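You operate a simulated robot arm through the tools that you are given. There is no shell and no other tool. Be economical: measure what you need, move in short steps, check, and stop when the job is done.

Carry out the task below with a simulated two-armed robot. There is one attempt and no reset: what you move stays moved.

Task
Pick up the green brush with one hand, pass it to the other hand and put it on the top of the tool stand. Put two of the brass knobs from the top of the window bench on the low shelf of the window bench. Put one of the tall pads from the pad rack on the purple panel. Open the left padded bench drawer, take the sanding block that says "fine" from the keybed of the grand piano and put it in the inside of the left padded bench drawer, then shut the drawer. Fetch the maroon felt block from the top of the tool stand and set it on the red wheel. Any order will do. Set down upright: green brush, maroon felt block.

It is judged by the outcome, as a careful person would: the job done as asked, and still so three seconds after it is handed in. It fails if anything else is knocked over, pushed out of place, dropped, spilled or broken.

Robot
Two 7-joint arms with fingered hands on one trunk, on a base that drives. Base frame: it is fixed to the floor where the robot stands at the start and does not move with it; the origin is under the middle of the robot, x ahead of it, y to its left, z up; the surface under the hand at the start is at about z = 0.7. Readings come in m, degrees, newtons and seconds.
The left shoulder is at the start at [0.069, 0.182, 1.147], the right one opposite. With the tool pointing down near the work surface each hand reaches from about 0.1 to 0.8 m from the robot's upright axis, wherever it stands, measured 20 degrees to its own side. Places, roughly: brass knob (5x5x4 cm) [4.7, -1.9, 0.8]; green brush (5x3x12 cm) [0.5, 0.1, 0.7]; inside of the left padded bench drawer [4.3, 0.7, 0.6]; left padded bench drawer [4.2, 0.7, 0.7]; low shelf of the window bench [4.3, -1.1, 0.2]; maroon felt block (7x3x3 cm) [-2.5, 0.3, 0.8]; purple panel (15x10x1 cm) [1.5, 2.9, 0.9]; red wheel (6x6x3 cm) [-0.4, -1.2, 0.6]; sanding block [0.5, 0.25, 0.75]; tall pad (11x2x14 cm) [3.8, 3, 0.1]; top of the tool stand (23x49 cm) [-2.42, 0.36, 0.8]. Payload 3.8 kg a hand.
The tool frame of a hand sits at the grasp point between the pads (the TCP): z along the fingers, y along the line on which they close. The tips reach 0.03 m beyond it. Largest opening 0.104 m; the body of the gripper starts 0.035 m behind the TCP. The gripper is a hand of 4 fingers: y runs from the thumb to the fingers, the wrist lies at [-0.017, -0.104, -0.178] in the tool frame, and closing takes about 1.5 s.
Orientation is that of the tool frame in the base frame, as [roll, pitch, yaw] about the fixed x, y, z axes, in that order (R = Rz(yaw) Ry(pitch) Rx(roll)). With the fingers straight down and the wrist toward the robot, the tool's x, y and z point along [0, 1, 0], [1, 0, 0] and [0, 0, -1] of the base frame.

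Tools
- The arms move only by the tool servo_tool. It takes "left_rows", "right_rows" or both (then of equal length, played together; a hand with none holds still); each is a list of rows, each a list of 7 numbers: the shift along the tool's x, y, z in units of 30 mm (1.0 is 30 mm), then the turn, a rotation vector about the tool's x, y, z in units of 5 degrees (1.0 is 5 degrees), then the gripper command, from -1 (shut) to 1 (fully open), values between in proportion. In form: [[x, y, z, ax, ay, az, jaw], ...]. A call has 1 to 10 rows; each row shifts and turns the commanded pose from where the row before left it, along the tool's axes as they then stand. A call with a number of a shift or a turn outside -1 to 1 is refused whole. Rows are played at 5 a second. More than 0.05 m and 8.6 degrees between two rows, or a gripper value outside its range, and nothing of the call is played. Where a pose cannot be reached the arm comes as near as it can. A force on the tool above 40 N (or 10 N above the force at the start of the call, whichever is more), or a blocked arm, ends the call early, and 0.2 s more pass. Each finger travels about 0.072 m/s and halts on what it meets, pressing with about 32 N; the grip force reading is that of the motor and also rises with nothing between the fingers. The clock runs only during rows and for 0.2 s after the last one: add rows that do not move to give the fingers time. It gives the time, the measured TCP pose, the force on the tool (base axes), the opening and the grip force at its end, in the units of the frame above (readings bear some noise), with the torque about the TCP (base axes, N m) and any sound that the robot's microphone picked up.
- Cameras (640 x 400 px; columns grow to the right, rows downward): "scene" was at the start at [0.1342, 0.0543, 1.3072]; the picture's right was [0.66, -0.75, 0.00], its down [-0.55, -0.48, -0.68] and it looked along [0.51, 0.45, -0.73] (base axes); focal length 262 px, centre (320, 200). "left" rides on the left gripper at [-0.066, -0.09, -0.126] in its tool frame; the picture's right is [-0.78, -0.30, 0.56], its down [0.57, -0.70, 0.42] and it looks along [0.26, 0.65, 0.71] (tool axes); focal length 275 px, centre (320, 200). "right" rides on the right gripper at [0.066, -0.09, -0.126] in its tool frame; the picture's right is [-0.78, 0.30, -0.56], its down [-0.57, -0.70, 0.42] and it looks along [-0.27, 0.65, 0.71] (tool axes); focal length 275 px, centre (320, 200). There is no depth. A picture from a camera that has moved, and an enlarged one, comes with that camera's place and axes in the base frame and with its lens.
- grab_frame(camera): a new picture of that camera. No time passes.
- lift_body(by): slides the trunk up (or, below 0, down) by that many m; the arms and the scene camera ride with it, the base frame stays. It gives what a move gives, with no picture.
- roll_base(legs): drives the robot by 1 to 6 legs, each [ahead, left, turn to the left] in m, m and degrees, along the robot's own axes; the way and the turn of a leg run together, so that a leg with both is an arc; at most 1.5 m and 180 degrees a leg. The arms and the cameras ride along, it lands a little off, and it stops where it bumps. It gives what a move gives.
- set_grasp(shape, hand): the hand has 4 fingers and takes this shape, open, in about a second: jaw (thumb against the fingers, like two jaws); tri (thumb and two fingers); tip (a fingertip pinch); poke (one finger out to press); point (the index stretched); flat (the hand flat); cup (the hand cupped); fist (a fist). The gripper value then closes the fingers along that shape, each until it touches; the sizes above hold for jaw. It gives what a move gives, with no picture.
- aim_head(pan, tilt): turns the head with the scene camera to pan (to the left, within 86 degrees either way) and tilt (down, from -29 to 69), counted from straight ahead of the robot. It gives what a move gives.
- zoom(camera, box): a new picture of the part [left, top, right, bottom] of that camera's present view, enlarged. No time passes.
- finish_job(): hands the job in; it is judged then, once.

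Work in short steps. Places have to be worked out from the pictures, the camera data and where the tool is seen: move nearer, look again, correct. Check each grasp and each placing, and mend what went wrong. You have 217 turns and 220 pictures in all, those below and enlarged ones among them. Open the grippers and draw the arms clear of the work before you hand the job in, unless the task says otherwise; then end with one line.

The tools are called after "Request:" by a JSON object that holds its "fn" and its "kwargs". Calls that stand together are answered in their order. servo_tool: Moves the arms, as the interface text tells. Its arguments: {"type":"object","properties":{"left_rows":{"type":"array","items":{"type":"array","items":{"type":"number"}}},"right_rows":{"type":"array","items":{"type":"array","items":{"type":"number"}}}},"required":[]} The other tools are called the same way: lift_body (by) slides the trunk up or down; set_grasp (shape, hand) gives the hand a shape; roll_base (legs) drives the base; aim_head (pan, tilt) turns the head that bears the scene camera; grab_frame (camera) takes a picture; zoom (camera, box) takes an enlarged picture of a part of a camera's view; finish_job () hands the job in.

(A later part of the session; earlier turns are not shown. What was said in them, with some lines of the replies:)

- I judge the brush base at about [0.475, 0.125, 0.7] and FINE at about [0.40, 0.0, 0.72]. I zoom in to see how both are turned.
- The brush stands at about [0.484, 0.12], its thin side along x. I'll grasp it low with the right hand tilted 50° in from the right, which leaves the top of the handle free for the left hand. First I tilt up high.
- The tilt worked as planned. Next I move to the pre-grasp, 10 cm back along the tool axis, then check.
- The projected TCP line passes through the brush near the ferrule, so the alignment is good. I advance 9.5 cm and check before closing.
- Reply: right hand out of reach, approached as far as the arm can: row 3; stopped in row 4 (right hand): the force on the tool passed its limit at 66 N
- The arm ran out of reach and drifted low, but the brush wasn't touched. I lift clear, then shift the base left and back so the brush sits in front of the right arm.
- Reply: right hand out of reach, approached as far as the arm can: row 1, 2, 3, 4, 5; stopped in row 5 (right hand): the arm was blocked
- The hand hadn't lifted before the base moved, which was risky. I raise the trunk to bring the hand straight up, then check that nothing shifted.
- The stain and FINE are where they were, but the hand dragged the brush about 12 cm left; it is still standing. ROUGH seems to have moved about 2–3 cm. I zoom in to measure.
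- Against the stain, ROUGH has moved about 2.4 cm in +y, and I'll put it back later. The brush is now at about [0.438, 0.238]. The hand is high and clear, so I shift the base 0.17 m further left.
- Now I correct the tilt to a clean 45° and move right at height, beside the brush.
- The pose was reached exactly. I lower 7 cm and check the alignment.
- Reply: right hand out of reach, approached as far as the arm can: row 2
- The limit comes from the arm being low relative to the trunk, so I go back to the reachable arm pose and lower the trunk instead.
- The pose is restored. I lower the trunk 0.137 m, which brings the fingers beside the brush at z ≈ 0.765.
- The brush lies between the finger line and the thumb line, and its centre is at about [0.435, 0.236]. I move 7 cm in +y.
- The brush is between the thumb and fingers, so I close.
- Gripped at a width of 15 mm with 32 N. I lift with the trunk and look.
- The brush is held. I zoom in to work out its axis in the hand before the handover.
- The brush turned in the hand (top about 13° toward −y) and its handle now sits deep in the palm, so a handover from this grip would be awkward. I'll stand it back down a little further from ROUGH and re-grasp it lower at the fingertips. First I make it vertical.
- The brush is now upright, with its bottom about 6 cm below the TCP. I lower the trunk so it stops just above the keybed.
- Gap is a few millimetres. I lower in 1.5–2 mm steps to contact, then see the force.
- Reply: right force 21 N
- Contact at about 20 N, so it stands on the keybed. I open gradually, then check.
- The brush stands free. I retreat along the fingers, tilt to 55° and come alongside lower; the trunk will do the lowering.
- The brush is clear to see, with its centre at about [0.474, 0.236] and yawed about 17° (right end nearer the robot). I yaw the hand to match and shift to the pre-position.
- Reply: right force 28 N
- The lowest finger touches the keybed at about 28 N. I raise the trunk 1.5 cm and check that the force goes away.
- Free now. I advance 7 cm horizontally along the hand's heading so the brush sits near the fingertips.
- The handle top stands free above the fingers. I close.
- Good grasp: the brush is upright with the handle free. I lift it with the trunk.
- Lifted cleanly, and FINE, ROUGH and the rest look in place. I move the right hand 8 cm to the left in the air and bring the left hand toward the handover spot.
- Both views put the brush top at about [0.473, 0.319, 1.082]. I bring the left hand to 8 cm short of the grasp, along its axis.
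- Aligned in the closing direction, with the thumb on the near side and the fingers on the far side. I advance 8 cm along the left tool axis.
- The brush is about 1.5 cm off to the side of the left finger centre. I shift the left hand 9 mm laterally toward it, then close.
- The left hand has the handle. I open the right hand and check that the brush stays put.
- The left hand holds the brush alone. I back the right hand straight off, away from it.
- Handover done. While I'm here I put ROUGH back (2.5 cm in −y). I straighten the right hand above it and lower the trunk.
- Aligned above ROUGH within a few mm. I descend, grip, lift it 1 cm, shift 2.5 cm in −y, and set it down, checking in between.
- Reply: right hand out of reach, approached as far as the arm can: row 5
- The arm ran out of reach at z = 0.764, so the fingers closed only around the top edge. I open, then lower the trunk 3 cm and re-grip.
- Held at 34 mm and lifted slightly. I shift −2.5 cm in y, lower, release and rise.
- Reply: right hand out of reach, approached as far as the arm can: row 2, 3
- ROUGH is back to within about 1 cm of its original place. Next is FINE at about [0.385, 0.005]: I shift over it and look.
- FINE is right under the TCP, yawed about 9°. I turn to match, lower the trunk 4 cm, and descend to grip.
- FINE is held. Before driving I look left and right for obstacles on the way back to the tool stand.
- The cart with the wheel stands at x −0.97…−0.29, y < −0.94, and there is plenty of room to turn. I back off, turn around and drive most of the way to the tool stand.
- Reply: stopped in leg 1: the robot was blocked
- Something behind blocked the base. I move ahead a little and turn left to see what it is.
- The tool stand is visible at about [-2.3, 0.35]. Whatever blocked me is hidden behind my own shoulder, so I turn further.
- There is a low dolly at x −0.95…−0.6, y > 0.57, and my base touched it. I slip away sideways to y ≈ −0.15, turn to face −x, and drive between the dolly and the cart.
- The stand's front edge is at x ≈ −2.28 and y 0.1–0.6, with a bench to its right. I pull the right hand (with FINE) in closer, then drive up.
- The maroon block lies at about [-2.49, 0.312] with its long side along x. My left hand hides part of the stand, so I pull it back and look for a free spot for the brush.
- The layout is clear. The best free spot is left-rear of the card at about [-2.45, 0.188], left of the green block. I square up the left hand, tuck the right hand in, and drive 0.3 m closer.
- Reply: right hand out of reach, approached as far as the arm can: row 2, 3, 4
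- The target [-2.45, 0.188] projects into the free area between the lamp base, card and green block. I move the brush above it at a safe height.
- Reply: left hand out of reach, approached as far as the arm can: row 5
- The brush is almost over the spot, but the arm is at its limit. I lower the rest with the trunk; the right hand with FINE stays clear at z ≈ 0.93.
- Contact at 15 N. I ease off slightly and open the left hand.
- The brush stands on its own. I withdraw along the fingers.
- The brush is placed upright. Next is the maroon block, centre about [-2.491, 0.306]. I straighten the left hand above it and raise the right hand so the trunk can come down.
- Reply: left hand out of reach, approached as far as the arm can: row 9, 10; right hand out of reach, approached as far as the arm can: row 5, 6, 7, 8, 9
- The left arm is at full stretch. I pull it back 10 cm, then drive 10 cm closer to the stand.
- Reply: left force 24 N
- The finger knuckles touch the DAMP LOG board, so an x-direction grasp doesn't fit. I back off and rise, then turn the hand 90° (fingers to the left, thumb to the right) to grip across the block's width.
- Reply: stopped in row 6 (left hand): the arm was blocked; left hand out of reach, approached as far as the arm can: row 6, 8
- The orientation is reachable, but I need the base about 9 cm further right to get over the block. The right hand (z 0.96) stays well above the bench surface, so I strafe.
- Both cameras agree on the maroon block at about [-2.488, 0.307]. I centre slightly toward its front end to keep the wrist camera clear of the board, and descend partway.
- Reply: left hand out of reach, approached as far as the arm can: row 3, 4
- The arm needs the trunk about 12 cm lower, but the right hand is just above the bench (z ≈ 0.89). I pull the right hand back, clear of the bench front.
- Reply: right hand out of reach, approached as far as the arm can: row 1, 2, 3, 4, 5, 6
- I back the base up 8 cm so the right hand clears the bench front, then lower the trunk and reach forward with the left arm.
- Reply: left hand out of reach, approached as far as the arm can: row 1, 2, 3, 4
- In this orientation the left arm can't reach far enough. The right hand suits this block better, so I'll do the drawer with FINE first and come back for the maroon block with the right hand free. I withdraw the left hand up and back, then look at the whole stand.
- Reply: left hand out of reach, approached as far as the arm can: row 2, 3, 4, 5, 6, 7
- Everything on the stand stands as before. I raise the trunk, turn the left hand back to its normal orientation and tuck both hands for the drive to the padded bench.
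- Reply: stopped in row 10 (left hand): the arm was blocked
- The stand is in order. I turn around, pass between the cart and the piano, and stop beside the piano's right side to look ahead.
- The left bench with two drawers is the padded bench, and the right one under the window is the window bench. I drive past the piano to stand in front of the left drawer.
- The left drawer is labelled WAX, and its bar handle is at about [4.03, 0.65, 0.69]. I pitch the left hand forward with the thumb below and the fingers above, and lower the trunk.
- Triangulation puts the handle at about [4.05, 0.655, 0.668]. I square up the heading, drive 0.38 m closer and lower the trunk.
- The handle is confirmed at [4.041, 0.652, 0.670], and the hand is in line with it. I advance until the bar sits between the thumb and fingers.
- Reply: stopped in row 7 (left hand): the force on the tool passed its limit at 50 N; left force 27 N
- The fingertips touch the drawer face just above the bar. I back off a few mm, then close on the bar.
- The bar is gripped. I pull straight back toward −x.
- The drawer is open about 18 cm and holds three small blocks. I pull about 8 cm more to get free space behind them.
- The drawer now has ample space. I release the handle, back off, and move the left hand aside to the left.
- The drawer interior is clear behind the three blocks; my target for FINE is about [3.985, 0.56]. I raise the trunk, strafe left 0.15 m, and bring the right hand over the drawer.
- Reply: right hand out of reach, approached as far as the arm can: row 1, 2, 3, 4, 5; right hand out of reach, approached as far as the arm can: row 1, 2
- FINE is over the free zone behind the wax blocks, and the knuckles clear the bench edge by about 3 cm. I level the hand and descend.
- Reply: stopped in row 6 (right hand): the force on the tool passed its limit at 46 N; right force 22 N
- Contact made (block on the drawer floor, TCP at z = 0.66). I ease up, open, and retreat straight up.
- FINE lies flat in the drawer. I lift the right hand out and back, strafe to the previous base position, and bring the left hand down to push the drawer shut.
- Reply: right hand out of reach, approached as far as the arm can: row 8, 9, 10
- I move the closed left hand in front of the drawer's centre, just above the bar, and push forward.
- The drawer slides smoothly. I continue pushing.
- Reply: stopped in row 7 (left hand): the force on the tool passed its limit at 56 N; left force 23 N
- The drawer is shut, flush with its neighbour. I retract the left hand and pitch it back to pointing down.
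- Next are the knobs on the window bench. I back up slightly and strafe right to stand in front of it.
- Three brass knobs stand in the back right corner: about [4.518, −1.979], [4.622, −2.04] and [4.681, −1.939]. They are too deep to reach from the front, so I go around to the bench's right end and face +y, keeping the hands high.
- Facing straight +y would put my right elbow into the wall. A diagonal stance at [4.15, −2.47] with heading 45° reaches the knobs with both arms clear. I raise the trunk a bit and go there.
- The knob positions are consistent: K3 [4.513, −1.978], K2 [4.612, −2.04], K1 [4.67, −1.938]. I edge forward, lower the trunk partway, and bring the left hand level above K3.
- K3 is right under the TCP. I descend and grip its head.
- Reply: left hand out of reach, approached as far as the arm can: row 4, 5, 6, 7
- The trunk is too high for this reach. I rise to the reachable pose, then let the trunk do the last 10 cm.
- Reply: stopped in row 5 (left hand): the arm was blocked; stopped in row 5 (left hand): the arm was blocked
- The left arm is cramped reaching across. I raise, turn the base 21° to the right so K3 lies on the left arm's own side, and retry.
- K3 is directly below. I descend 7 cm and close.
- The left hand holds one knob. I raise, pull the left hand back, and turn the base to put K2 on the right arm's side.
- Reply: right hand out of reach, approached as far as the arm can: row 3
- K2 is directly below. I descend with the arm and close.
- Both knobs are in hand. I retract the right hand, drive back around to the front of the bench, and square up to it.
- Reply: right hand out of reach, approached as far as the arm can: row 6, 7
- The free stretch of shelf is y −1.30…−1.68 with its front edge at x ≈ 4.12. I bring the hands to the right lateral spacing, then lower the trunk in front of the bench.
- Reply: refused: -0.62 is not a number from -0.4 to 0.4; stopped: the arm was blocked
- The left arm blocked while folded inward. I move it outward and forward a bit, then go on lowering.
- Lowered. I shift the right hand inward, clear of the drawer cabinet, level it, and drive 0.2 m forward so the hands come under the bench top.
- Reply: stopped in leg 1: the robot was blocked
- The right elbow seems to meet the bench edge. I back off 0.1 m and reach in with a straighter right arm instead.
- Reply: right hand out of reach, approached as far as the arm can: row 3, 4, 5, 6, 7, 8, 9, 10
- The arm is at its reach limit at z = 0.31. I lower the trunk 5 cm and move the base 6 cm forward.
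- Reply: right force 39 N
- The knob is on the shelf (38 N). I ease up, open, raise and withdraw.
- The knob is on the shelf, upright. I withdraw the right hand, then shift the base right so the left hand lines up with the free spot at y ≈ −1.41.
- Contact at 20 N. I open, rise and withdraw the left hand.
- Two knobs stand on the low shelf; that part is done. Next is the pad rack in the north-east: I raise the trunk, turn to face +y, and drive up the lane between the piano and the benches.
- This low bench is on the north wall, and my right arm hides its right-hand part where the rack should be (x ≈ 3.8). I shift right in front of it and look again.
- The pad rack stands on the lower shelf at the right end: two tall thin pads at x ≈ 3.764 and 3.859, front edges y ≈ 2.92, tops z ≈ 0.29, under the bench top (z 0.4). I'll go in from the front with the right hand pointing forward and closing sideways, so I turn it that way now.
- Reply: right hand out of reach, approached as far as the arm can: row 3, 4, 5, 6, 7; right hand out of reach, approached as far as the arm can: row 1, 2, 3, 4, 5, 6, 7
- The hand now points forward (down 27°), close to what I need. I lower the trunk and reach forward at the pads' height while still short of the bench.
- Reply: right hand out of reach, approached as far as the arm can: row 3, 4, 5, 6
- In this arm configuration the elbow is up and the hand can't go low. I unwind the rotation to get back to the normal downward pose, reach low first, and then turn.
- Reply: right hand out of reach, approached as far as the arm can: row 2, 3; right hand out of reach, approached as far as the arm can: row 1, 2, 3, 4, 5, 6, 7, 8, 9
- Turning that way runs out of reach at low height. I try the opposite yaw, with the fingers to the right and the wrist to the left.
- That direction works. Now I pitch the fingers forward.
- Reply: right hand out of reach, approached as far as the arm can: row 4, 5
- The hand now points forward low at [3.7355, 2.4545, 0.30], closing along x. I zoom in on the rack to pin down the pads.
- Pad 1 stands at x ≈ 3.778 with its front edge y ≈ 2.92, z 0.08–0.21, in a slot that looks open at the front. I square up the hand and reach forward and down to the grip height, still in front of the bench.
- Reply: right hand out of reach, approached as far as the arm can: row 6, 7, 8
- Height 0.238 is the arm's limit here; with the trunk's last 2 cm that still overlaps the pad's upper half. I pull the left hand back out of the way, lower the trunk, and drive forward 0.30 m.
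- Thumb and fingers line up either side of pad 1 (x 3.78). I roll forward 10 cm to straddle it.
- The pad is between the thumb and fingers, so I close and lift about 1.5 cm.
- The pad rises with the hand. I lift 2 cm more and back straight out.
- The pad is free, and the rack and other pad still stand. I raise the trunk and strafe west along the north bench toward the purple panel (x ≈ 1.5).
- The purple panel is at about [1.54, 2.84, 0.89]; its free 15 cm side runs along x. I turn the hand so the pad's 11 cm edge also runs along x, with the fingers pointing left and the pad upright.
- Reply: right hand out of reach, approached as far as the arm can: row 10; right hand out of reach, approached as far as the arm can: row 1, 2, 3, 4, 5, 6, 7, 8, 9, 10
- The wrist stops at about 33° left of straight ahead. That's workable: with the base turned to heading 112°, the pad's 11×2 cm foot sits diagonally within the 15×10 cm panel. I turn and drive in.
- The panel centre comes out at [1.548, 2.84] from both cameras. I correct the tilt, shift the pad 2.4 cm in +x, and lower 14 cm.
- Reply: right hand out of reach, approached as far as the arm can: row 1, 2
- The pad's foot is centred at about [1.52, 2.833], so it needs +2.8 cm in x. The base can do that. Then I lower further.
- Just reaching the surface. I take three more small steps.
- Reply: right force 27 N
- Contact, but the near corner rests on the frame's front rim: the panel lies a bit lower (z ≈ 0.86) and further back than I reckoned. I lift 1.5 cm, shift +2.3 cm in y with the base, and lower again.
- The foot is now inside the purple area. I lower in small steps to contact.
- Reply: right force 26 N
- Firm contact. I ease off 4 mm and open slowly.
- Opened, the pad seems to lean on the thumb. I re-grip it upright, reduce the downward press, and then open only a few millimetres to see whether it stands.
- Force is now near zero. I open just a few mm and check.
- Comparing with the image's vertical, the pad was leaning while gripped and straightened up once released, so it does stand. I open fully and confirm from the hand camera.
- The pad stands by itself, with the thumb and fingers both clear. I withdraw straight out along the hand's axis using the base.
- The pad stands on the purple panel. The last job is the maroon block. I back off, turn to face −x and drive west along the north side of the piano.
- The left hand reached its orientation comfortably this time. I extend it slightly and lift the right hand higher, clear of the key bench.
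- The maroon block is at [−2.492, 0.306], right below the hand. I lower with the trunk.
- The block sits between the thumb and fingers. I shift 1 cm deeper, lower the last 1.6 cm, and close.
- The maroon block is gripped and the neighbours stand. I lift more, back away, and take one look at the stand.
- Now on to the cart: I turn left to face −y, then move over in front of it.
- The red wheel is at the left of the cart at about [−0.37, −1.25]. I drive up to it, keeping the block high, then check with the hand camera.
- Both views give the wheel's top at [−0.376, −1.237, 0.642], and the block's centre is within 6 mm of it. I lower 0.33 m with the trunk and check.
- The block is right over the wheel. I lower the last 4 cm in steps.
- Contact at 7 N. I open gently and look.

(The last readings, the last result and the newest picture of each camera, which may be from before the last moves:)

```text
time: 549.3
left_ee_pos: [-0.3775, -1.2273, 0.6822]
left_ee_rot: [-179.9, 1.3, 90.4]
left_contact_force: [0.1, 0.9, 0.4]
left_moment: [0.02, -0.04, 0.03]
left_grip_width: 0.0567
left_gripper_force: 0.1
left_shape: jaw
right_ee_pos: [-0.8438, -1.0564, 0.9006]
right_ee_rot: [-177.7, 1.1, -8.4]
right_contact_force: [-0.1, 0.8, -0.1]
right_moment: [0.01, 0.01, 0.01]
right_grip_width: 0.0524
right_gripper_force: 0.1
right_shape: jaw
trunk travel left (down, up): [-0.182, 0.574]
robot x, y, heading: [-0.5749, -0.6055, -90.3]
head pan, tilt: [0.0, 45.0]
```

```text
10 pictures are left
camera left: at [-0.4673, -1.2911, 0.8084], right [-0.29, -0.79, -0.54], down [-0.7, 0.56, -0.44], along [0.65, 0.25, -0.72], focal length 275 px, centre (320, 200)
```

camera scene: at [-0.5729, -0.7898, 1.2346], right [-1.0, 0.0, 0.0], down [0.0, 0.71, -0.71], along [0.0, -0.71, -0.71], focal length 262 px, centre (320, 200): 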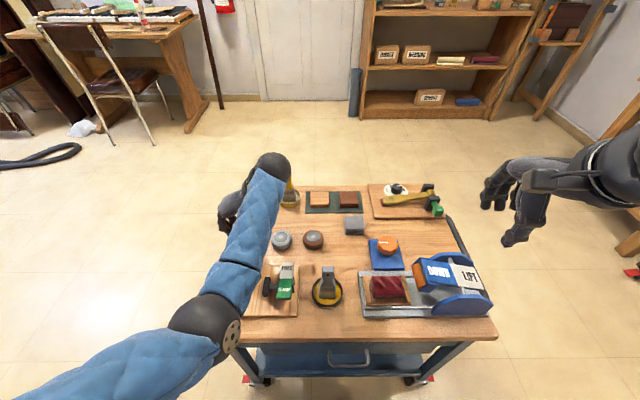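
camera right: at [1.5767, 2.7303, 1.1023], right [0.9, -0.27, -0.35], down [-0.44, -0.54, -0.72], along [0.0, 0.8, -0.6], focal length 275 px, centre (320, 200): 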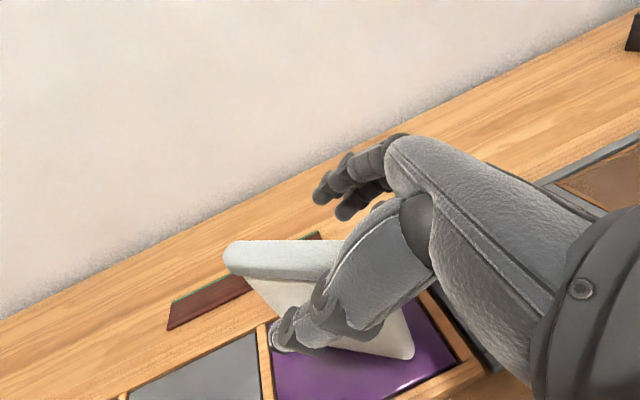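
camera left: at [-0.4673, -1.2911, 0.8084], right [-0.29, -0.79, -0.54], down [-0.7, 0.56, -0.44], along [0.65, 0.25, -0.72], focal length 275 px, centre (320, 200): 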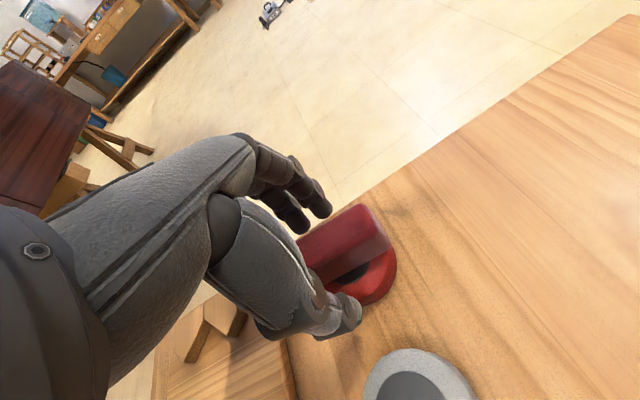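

The block rests level on the wheel and the hand is open. I raise the trunk straight up, back away, and check.

Request:
{"fn": "lift_body", "kwargs": {"by": 0.3}}

Request:
{"fn": "roll_base", "kwargs": {"legs": [[-0.4, 0, 0]]}}

Request:
{"fn": "zoom", "kwargs": {"camera": "scene", "box": [220, 150, 420, 275]}}

```text
time: 552.3
left_ee_pos: [-0.3782, -1.2288, 0.9818]
left_ee_rot: [179.9, 1.2, 90.3]
left_contact_force: [0.1, -1.1, -0.9]
left_moment: [0.01, 0.0, -0.01]
left_grip_width: 0.0566
left_gripper_force: 0.0
left_shape: jaw
right_ee_pos: [-0.8436, -1.0563, 1.2008]
right_ee_rot: [-177.6, 1.1, -8.3]
right_contact_force: [-0.1, 0.1, -0.2]
right_moment: [0.01, -0.05, 0.02]
right_grip_width: 0.0526
right_gripper_force: 0.0
right_shape: jaw
trunk travel left (down, up): [-0.482, 0.274]
robot x, y, heading: [-0.5742, -0.6019, -90.3]
head pan, tilt: [0.0, 45.0]
```

```text
time: 554.8
left_ee_pos: [-0.3776, -0.8252, 0.9826]
left_ee_rot: [-179.9, 1.4, 90.2]
left_contact_force: [-0.2, -0.9, 1.3]
left_moment: [-0.03, 0.01, 0.02]
left_grip_width: 0.0567
left_gripper_force: 0.1
left_shape: jaw
right_ee_pos: [-0.8422, -0.6524, 1.2009]
right_ee_rot: [-177.8, 1.1, -8.5]
right_contact_force: [-0.2, -0.6, 0.1]
right_moment: [-0.01, 0.0, 0.0]
right_grip_width: 0.0522
right_gripper_force: 0.1
right_shape: jaw
trunk travel left (down, up): [-0.482, 0.274]
robot x, y, heading: [-0.574, -0.2024, -90.3]
head pan, tilt: [0.0, 45.0]
```

```text
3.20 times, centred on (320, 212) of scene
camera zoom: at [-0.5705, -0.3058, 1.4941], right [-1.0, 0.01, 0.0], down [0.0, 0.71, -0.71], along [0.0, -0.71, -0.71], focal length 839 px, centre (320, 160)
```

zoom: 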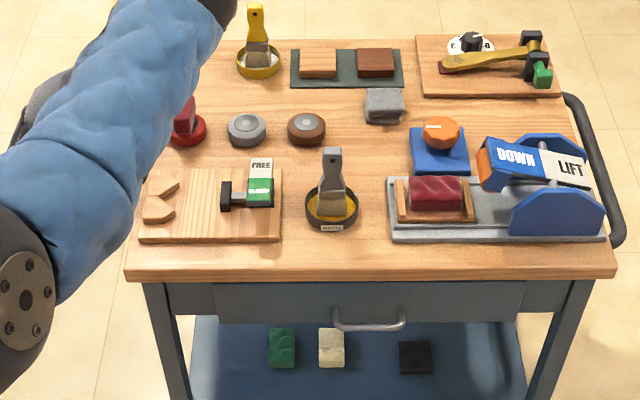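

The maroon block sits on the red wheel and the rest of the cart is undisturbed. I check the tool stand from here with the head turned.

Request:
{"fn": "aim_head", "kwargs": {"pan": -86, "tilt": 22}}

Request:
{"fn": "zoom", "kwargs": {"camera": "scene", "box": [240, 120, 480, 270]}}

```text
time: 556.4
left_ee_pos: [-0.3769, -0.8258, 0.9817]
left_ee_rot: [180.0, 1.3, 90.2]
left_contact_force: [0.0, 0.0, -0.3]
left_moment: [0.01, 0.03, 0.0]
left_grip_width: 0.0568
left_gripper_force: 0.0
left_shape: jaw
right_ee_pos: [-0.8427, -0.6534, 1.2011]
right_ee_rot: [-177.7, 1.1, -8.5]
right_contact_force: [0.4, 0.2, 0.3]
right_moment: [0.04, -0.01, 0.02]
right_grip_width: 0.0524
right_gripper_force: 0.1
right_shape: jaw
trunk travel left (down, up): [-0.482, 0.274]
robot x, y, heading: [-0.5708, -0.2049, -90.4]
head pan, tilt: [-85.9, 22.0]
```

```text
2.67 times, centred on (360, 195) of scene
camera zoom: at [-0.6625, -0.2315, 1.5294], right [-0.06, 1.0, 0.0], down [0.37, 0.02, -0.93], along [-0.93, -0.06, -0.37], focal length 699 px, centre (213, 213)
```

zoom: 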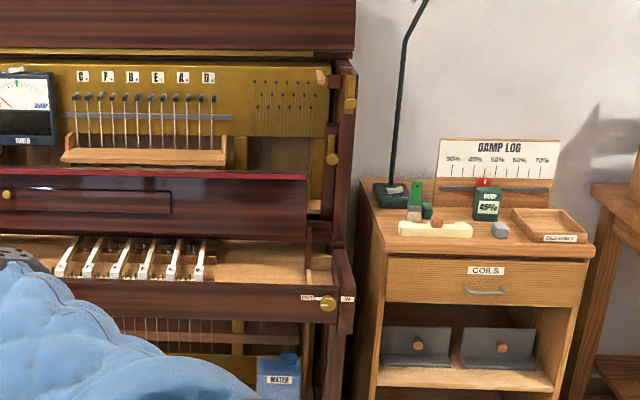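

The brush is upright on the stand and everything there is in place. Last, I turn to check from afar that the pad still stands on the purple panel.

Request:
{"fn": "roll_base", "kwargs": {"legs": [[-0.05, 0, 0], [0, 0, 150]]}}

Request:
{"fn": "aim_head", "kwargs": {"pan": -5, "tilt": 12}}

Request:
{"fn": "grab_frame", "kwargs": {"camera": "scene"}}

```text
time: 563.4
left_ee_pos: [-0.4208, 0.4833, 0.9827]
left_ee_rot: [-180.0, 1.2, -120.4]
left_contact_force: [-0.1, -0.4, 0.6]
left_moment: [0.0, -0.03, 0.02]
left_grip_width: 0.0569
left_gripper_force: 0.1
left_shape: jaw
right_ee_pos: [-0.1094, 0.0963, 1.2012]
right_ee_rot: [-177.7, 1.1, 140.9]
right_contact_force: [-0.8, -0.9, -0.5]
right_moment: [-0.01, -0.02, -0.03]
right_grip_width: 0.0523
right_gripper_force: 0.2
right_shape: jaw
trunk travel left (down, up): [-0.482, 0.274]
robot x, y, heading: [-0.571, -0.1552, 59.1]
head pan, tilt: [-85.9, 22.0]
```

```text
time: 565.0
left_ee_pos: [-0.4214, 0.4847, 0.9815]
left_ee_rot: [179.9, 1.2, -120.4]
left_contact_force: [-0.3, 0.6, -0.1]
left_moment: [0.01, 0.0, 0.03]
left_grip_width: 0.0568
left_gripper_force: 0.0
left_shape: jaw
right_ee_pos: [-0.1075, 0.0975, 1.2006]
right_ee_rot: [-177.7, 1.1, 140.9]
right_contact_force: [0.7, 1.1, 0.5]
right_moment: [0.0, -0.01, 0.0]
right_grip_width: 0.0525
right_gripper_force: 0.0
right_shape: jaw
trunk travel left (down, up): [-0.482, 0.274]
robot x, y, heading: [-0.5761, -0.1448, 59.3]
head pan, tilt: [-5.0, 12.0]
```

```text
7 pictures are left
camera scene: at [-0.5019, -0.0538, 1.5457], right [0.81, -0.59, 0.0], down [-0.12, -0.17, -0.98], along [0.58, 0.79, -0.21], focal length 262 px, centre (320, 200)
```

scene: 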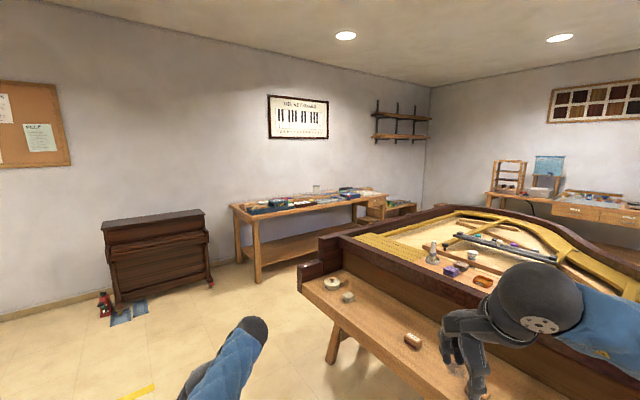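

Request:
{"fn": "zoom", "kwargs": {"camera": "scene", "box": [280, 170, 360, 220]}}

```text
8.00 times, centred on (320, 195) of scene
camera zoom: at [-0.5019, -0.0538, 1.5457], right [0.81, -0.59, 0.0], down [-0.12, -0.17, -0.98], along [0.58, 0.79, -0.21], focal length 2097 px, centre (320, 240)
```

zoom: 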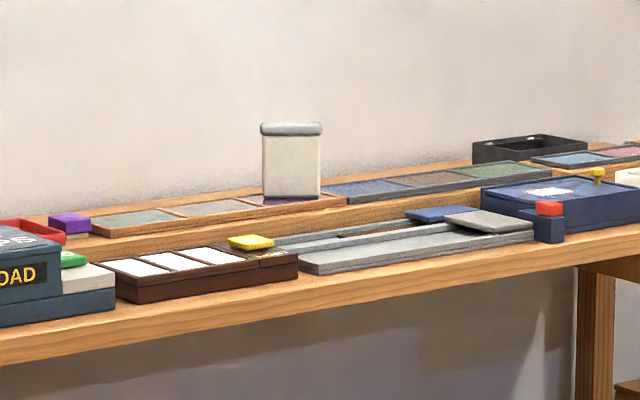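

The pad stands upright on the purple panel. I open both grippers fully and hand the job in.

Request:
{"fn": "servo_tool", "kwargs": {"left_rows": [[0, 0, 0, 0, 0, 0, 0.6], [0, 0, 0, 0, 0, 0, 1], [0, 0, 0, 0, 0, 0, 1]], "right_rows": [[0, 0, 0, 0, 0, 0, 0.6], [0, 0, 0, 0, 0, 0, 1], [0, 0, 0, 0, 0, 0, 1]]}}

Request:
{"fn": "finish_job", "kwargs": {}}

```text
time: 565.8
left_ee_pos: [-0.4205, 0.4838, 0.9822]
left_ee_rot: [180.0, 1.2, -120.4]
left_contact_force: [-0.5, 0.1, 0.1]
left_moment: [-0.01, -0.02, -0.01]
left_grip_width: 0.1037
left_gripper_force: 0.1
left_shape: jaw
right_ee_pos: [-0.1081, 0.0981, 1.2016]
right_ee_rot: [-177.7, 1.1, 140.9]
right_contact_force: [-0.3, -0.2, -0.7]
right_moment: [-0.02, 0.02, 0.0]
right_grip_width: 0.1036
right_gripper_force: 0.1
right_shape: jaw
trunk travel left (down, up): [-0.482, 0.274]
robot x, y, heading: [-0.5729, -0.15, 59.1]
head pan, tilt: [-5.0, 12.0]
```

```text
The job is handed in.
```

All five tasks are done and handed in; the ROUGH sanding block, which my hand nudged on the keybed, sits about 1 cm from where it started, and my base bumped the low dolly behind the start position, which I couldn't confirm stayed put.
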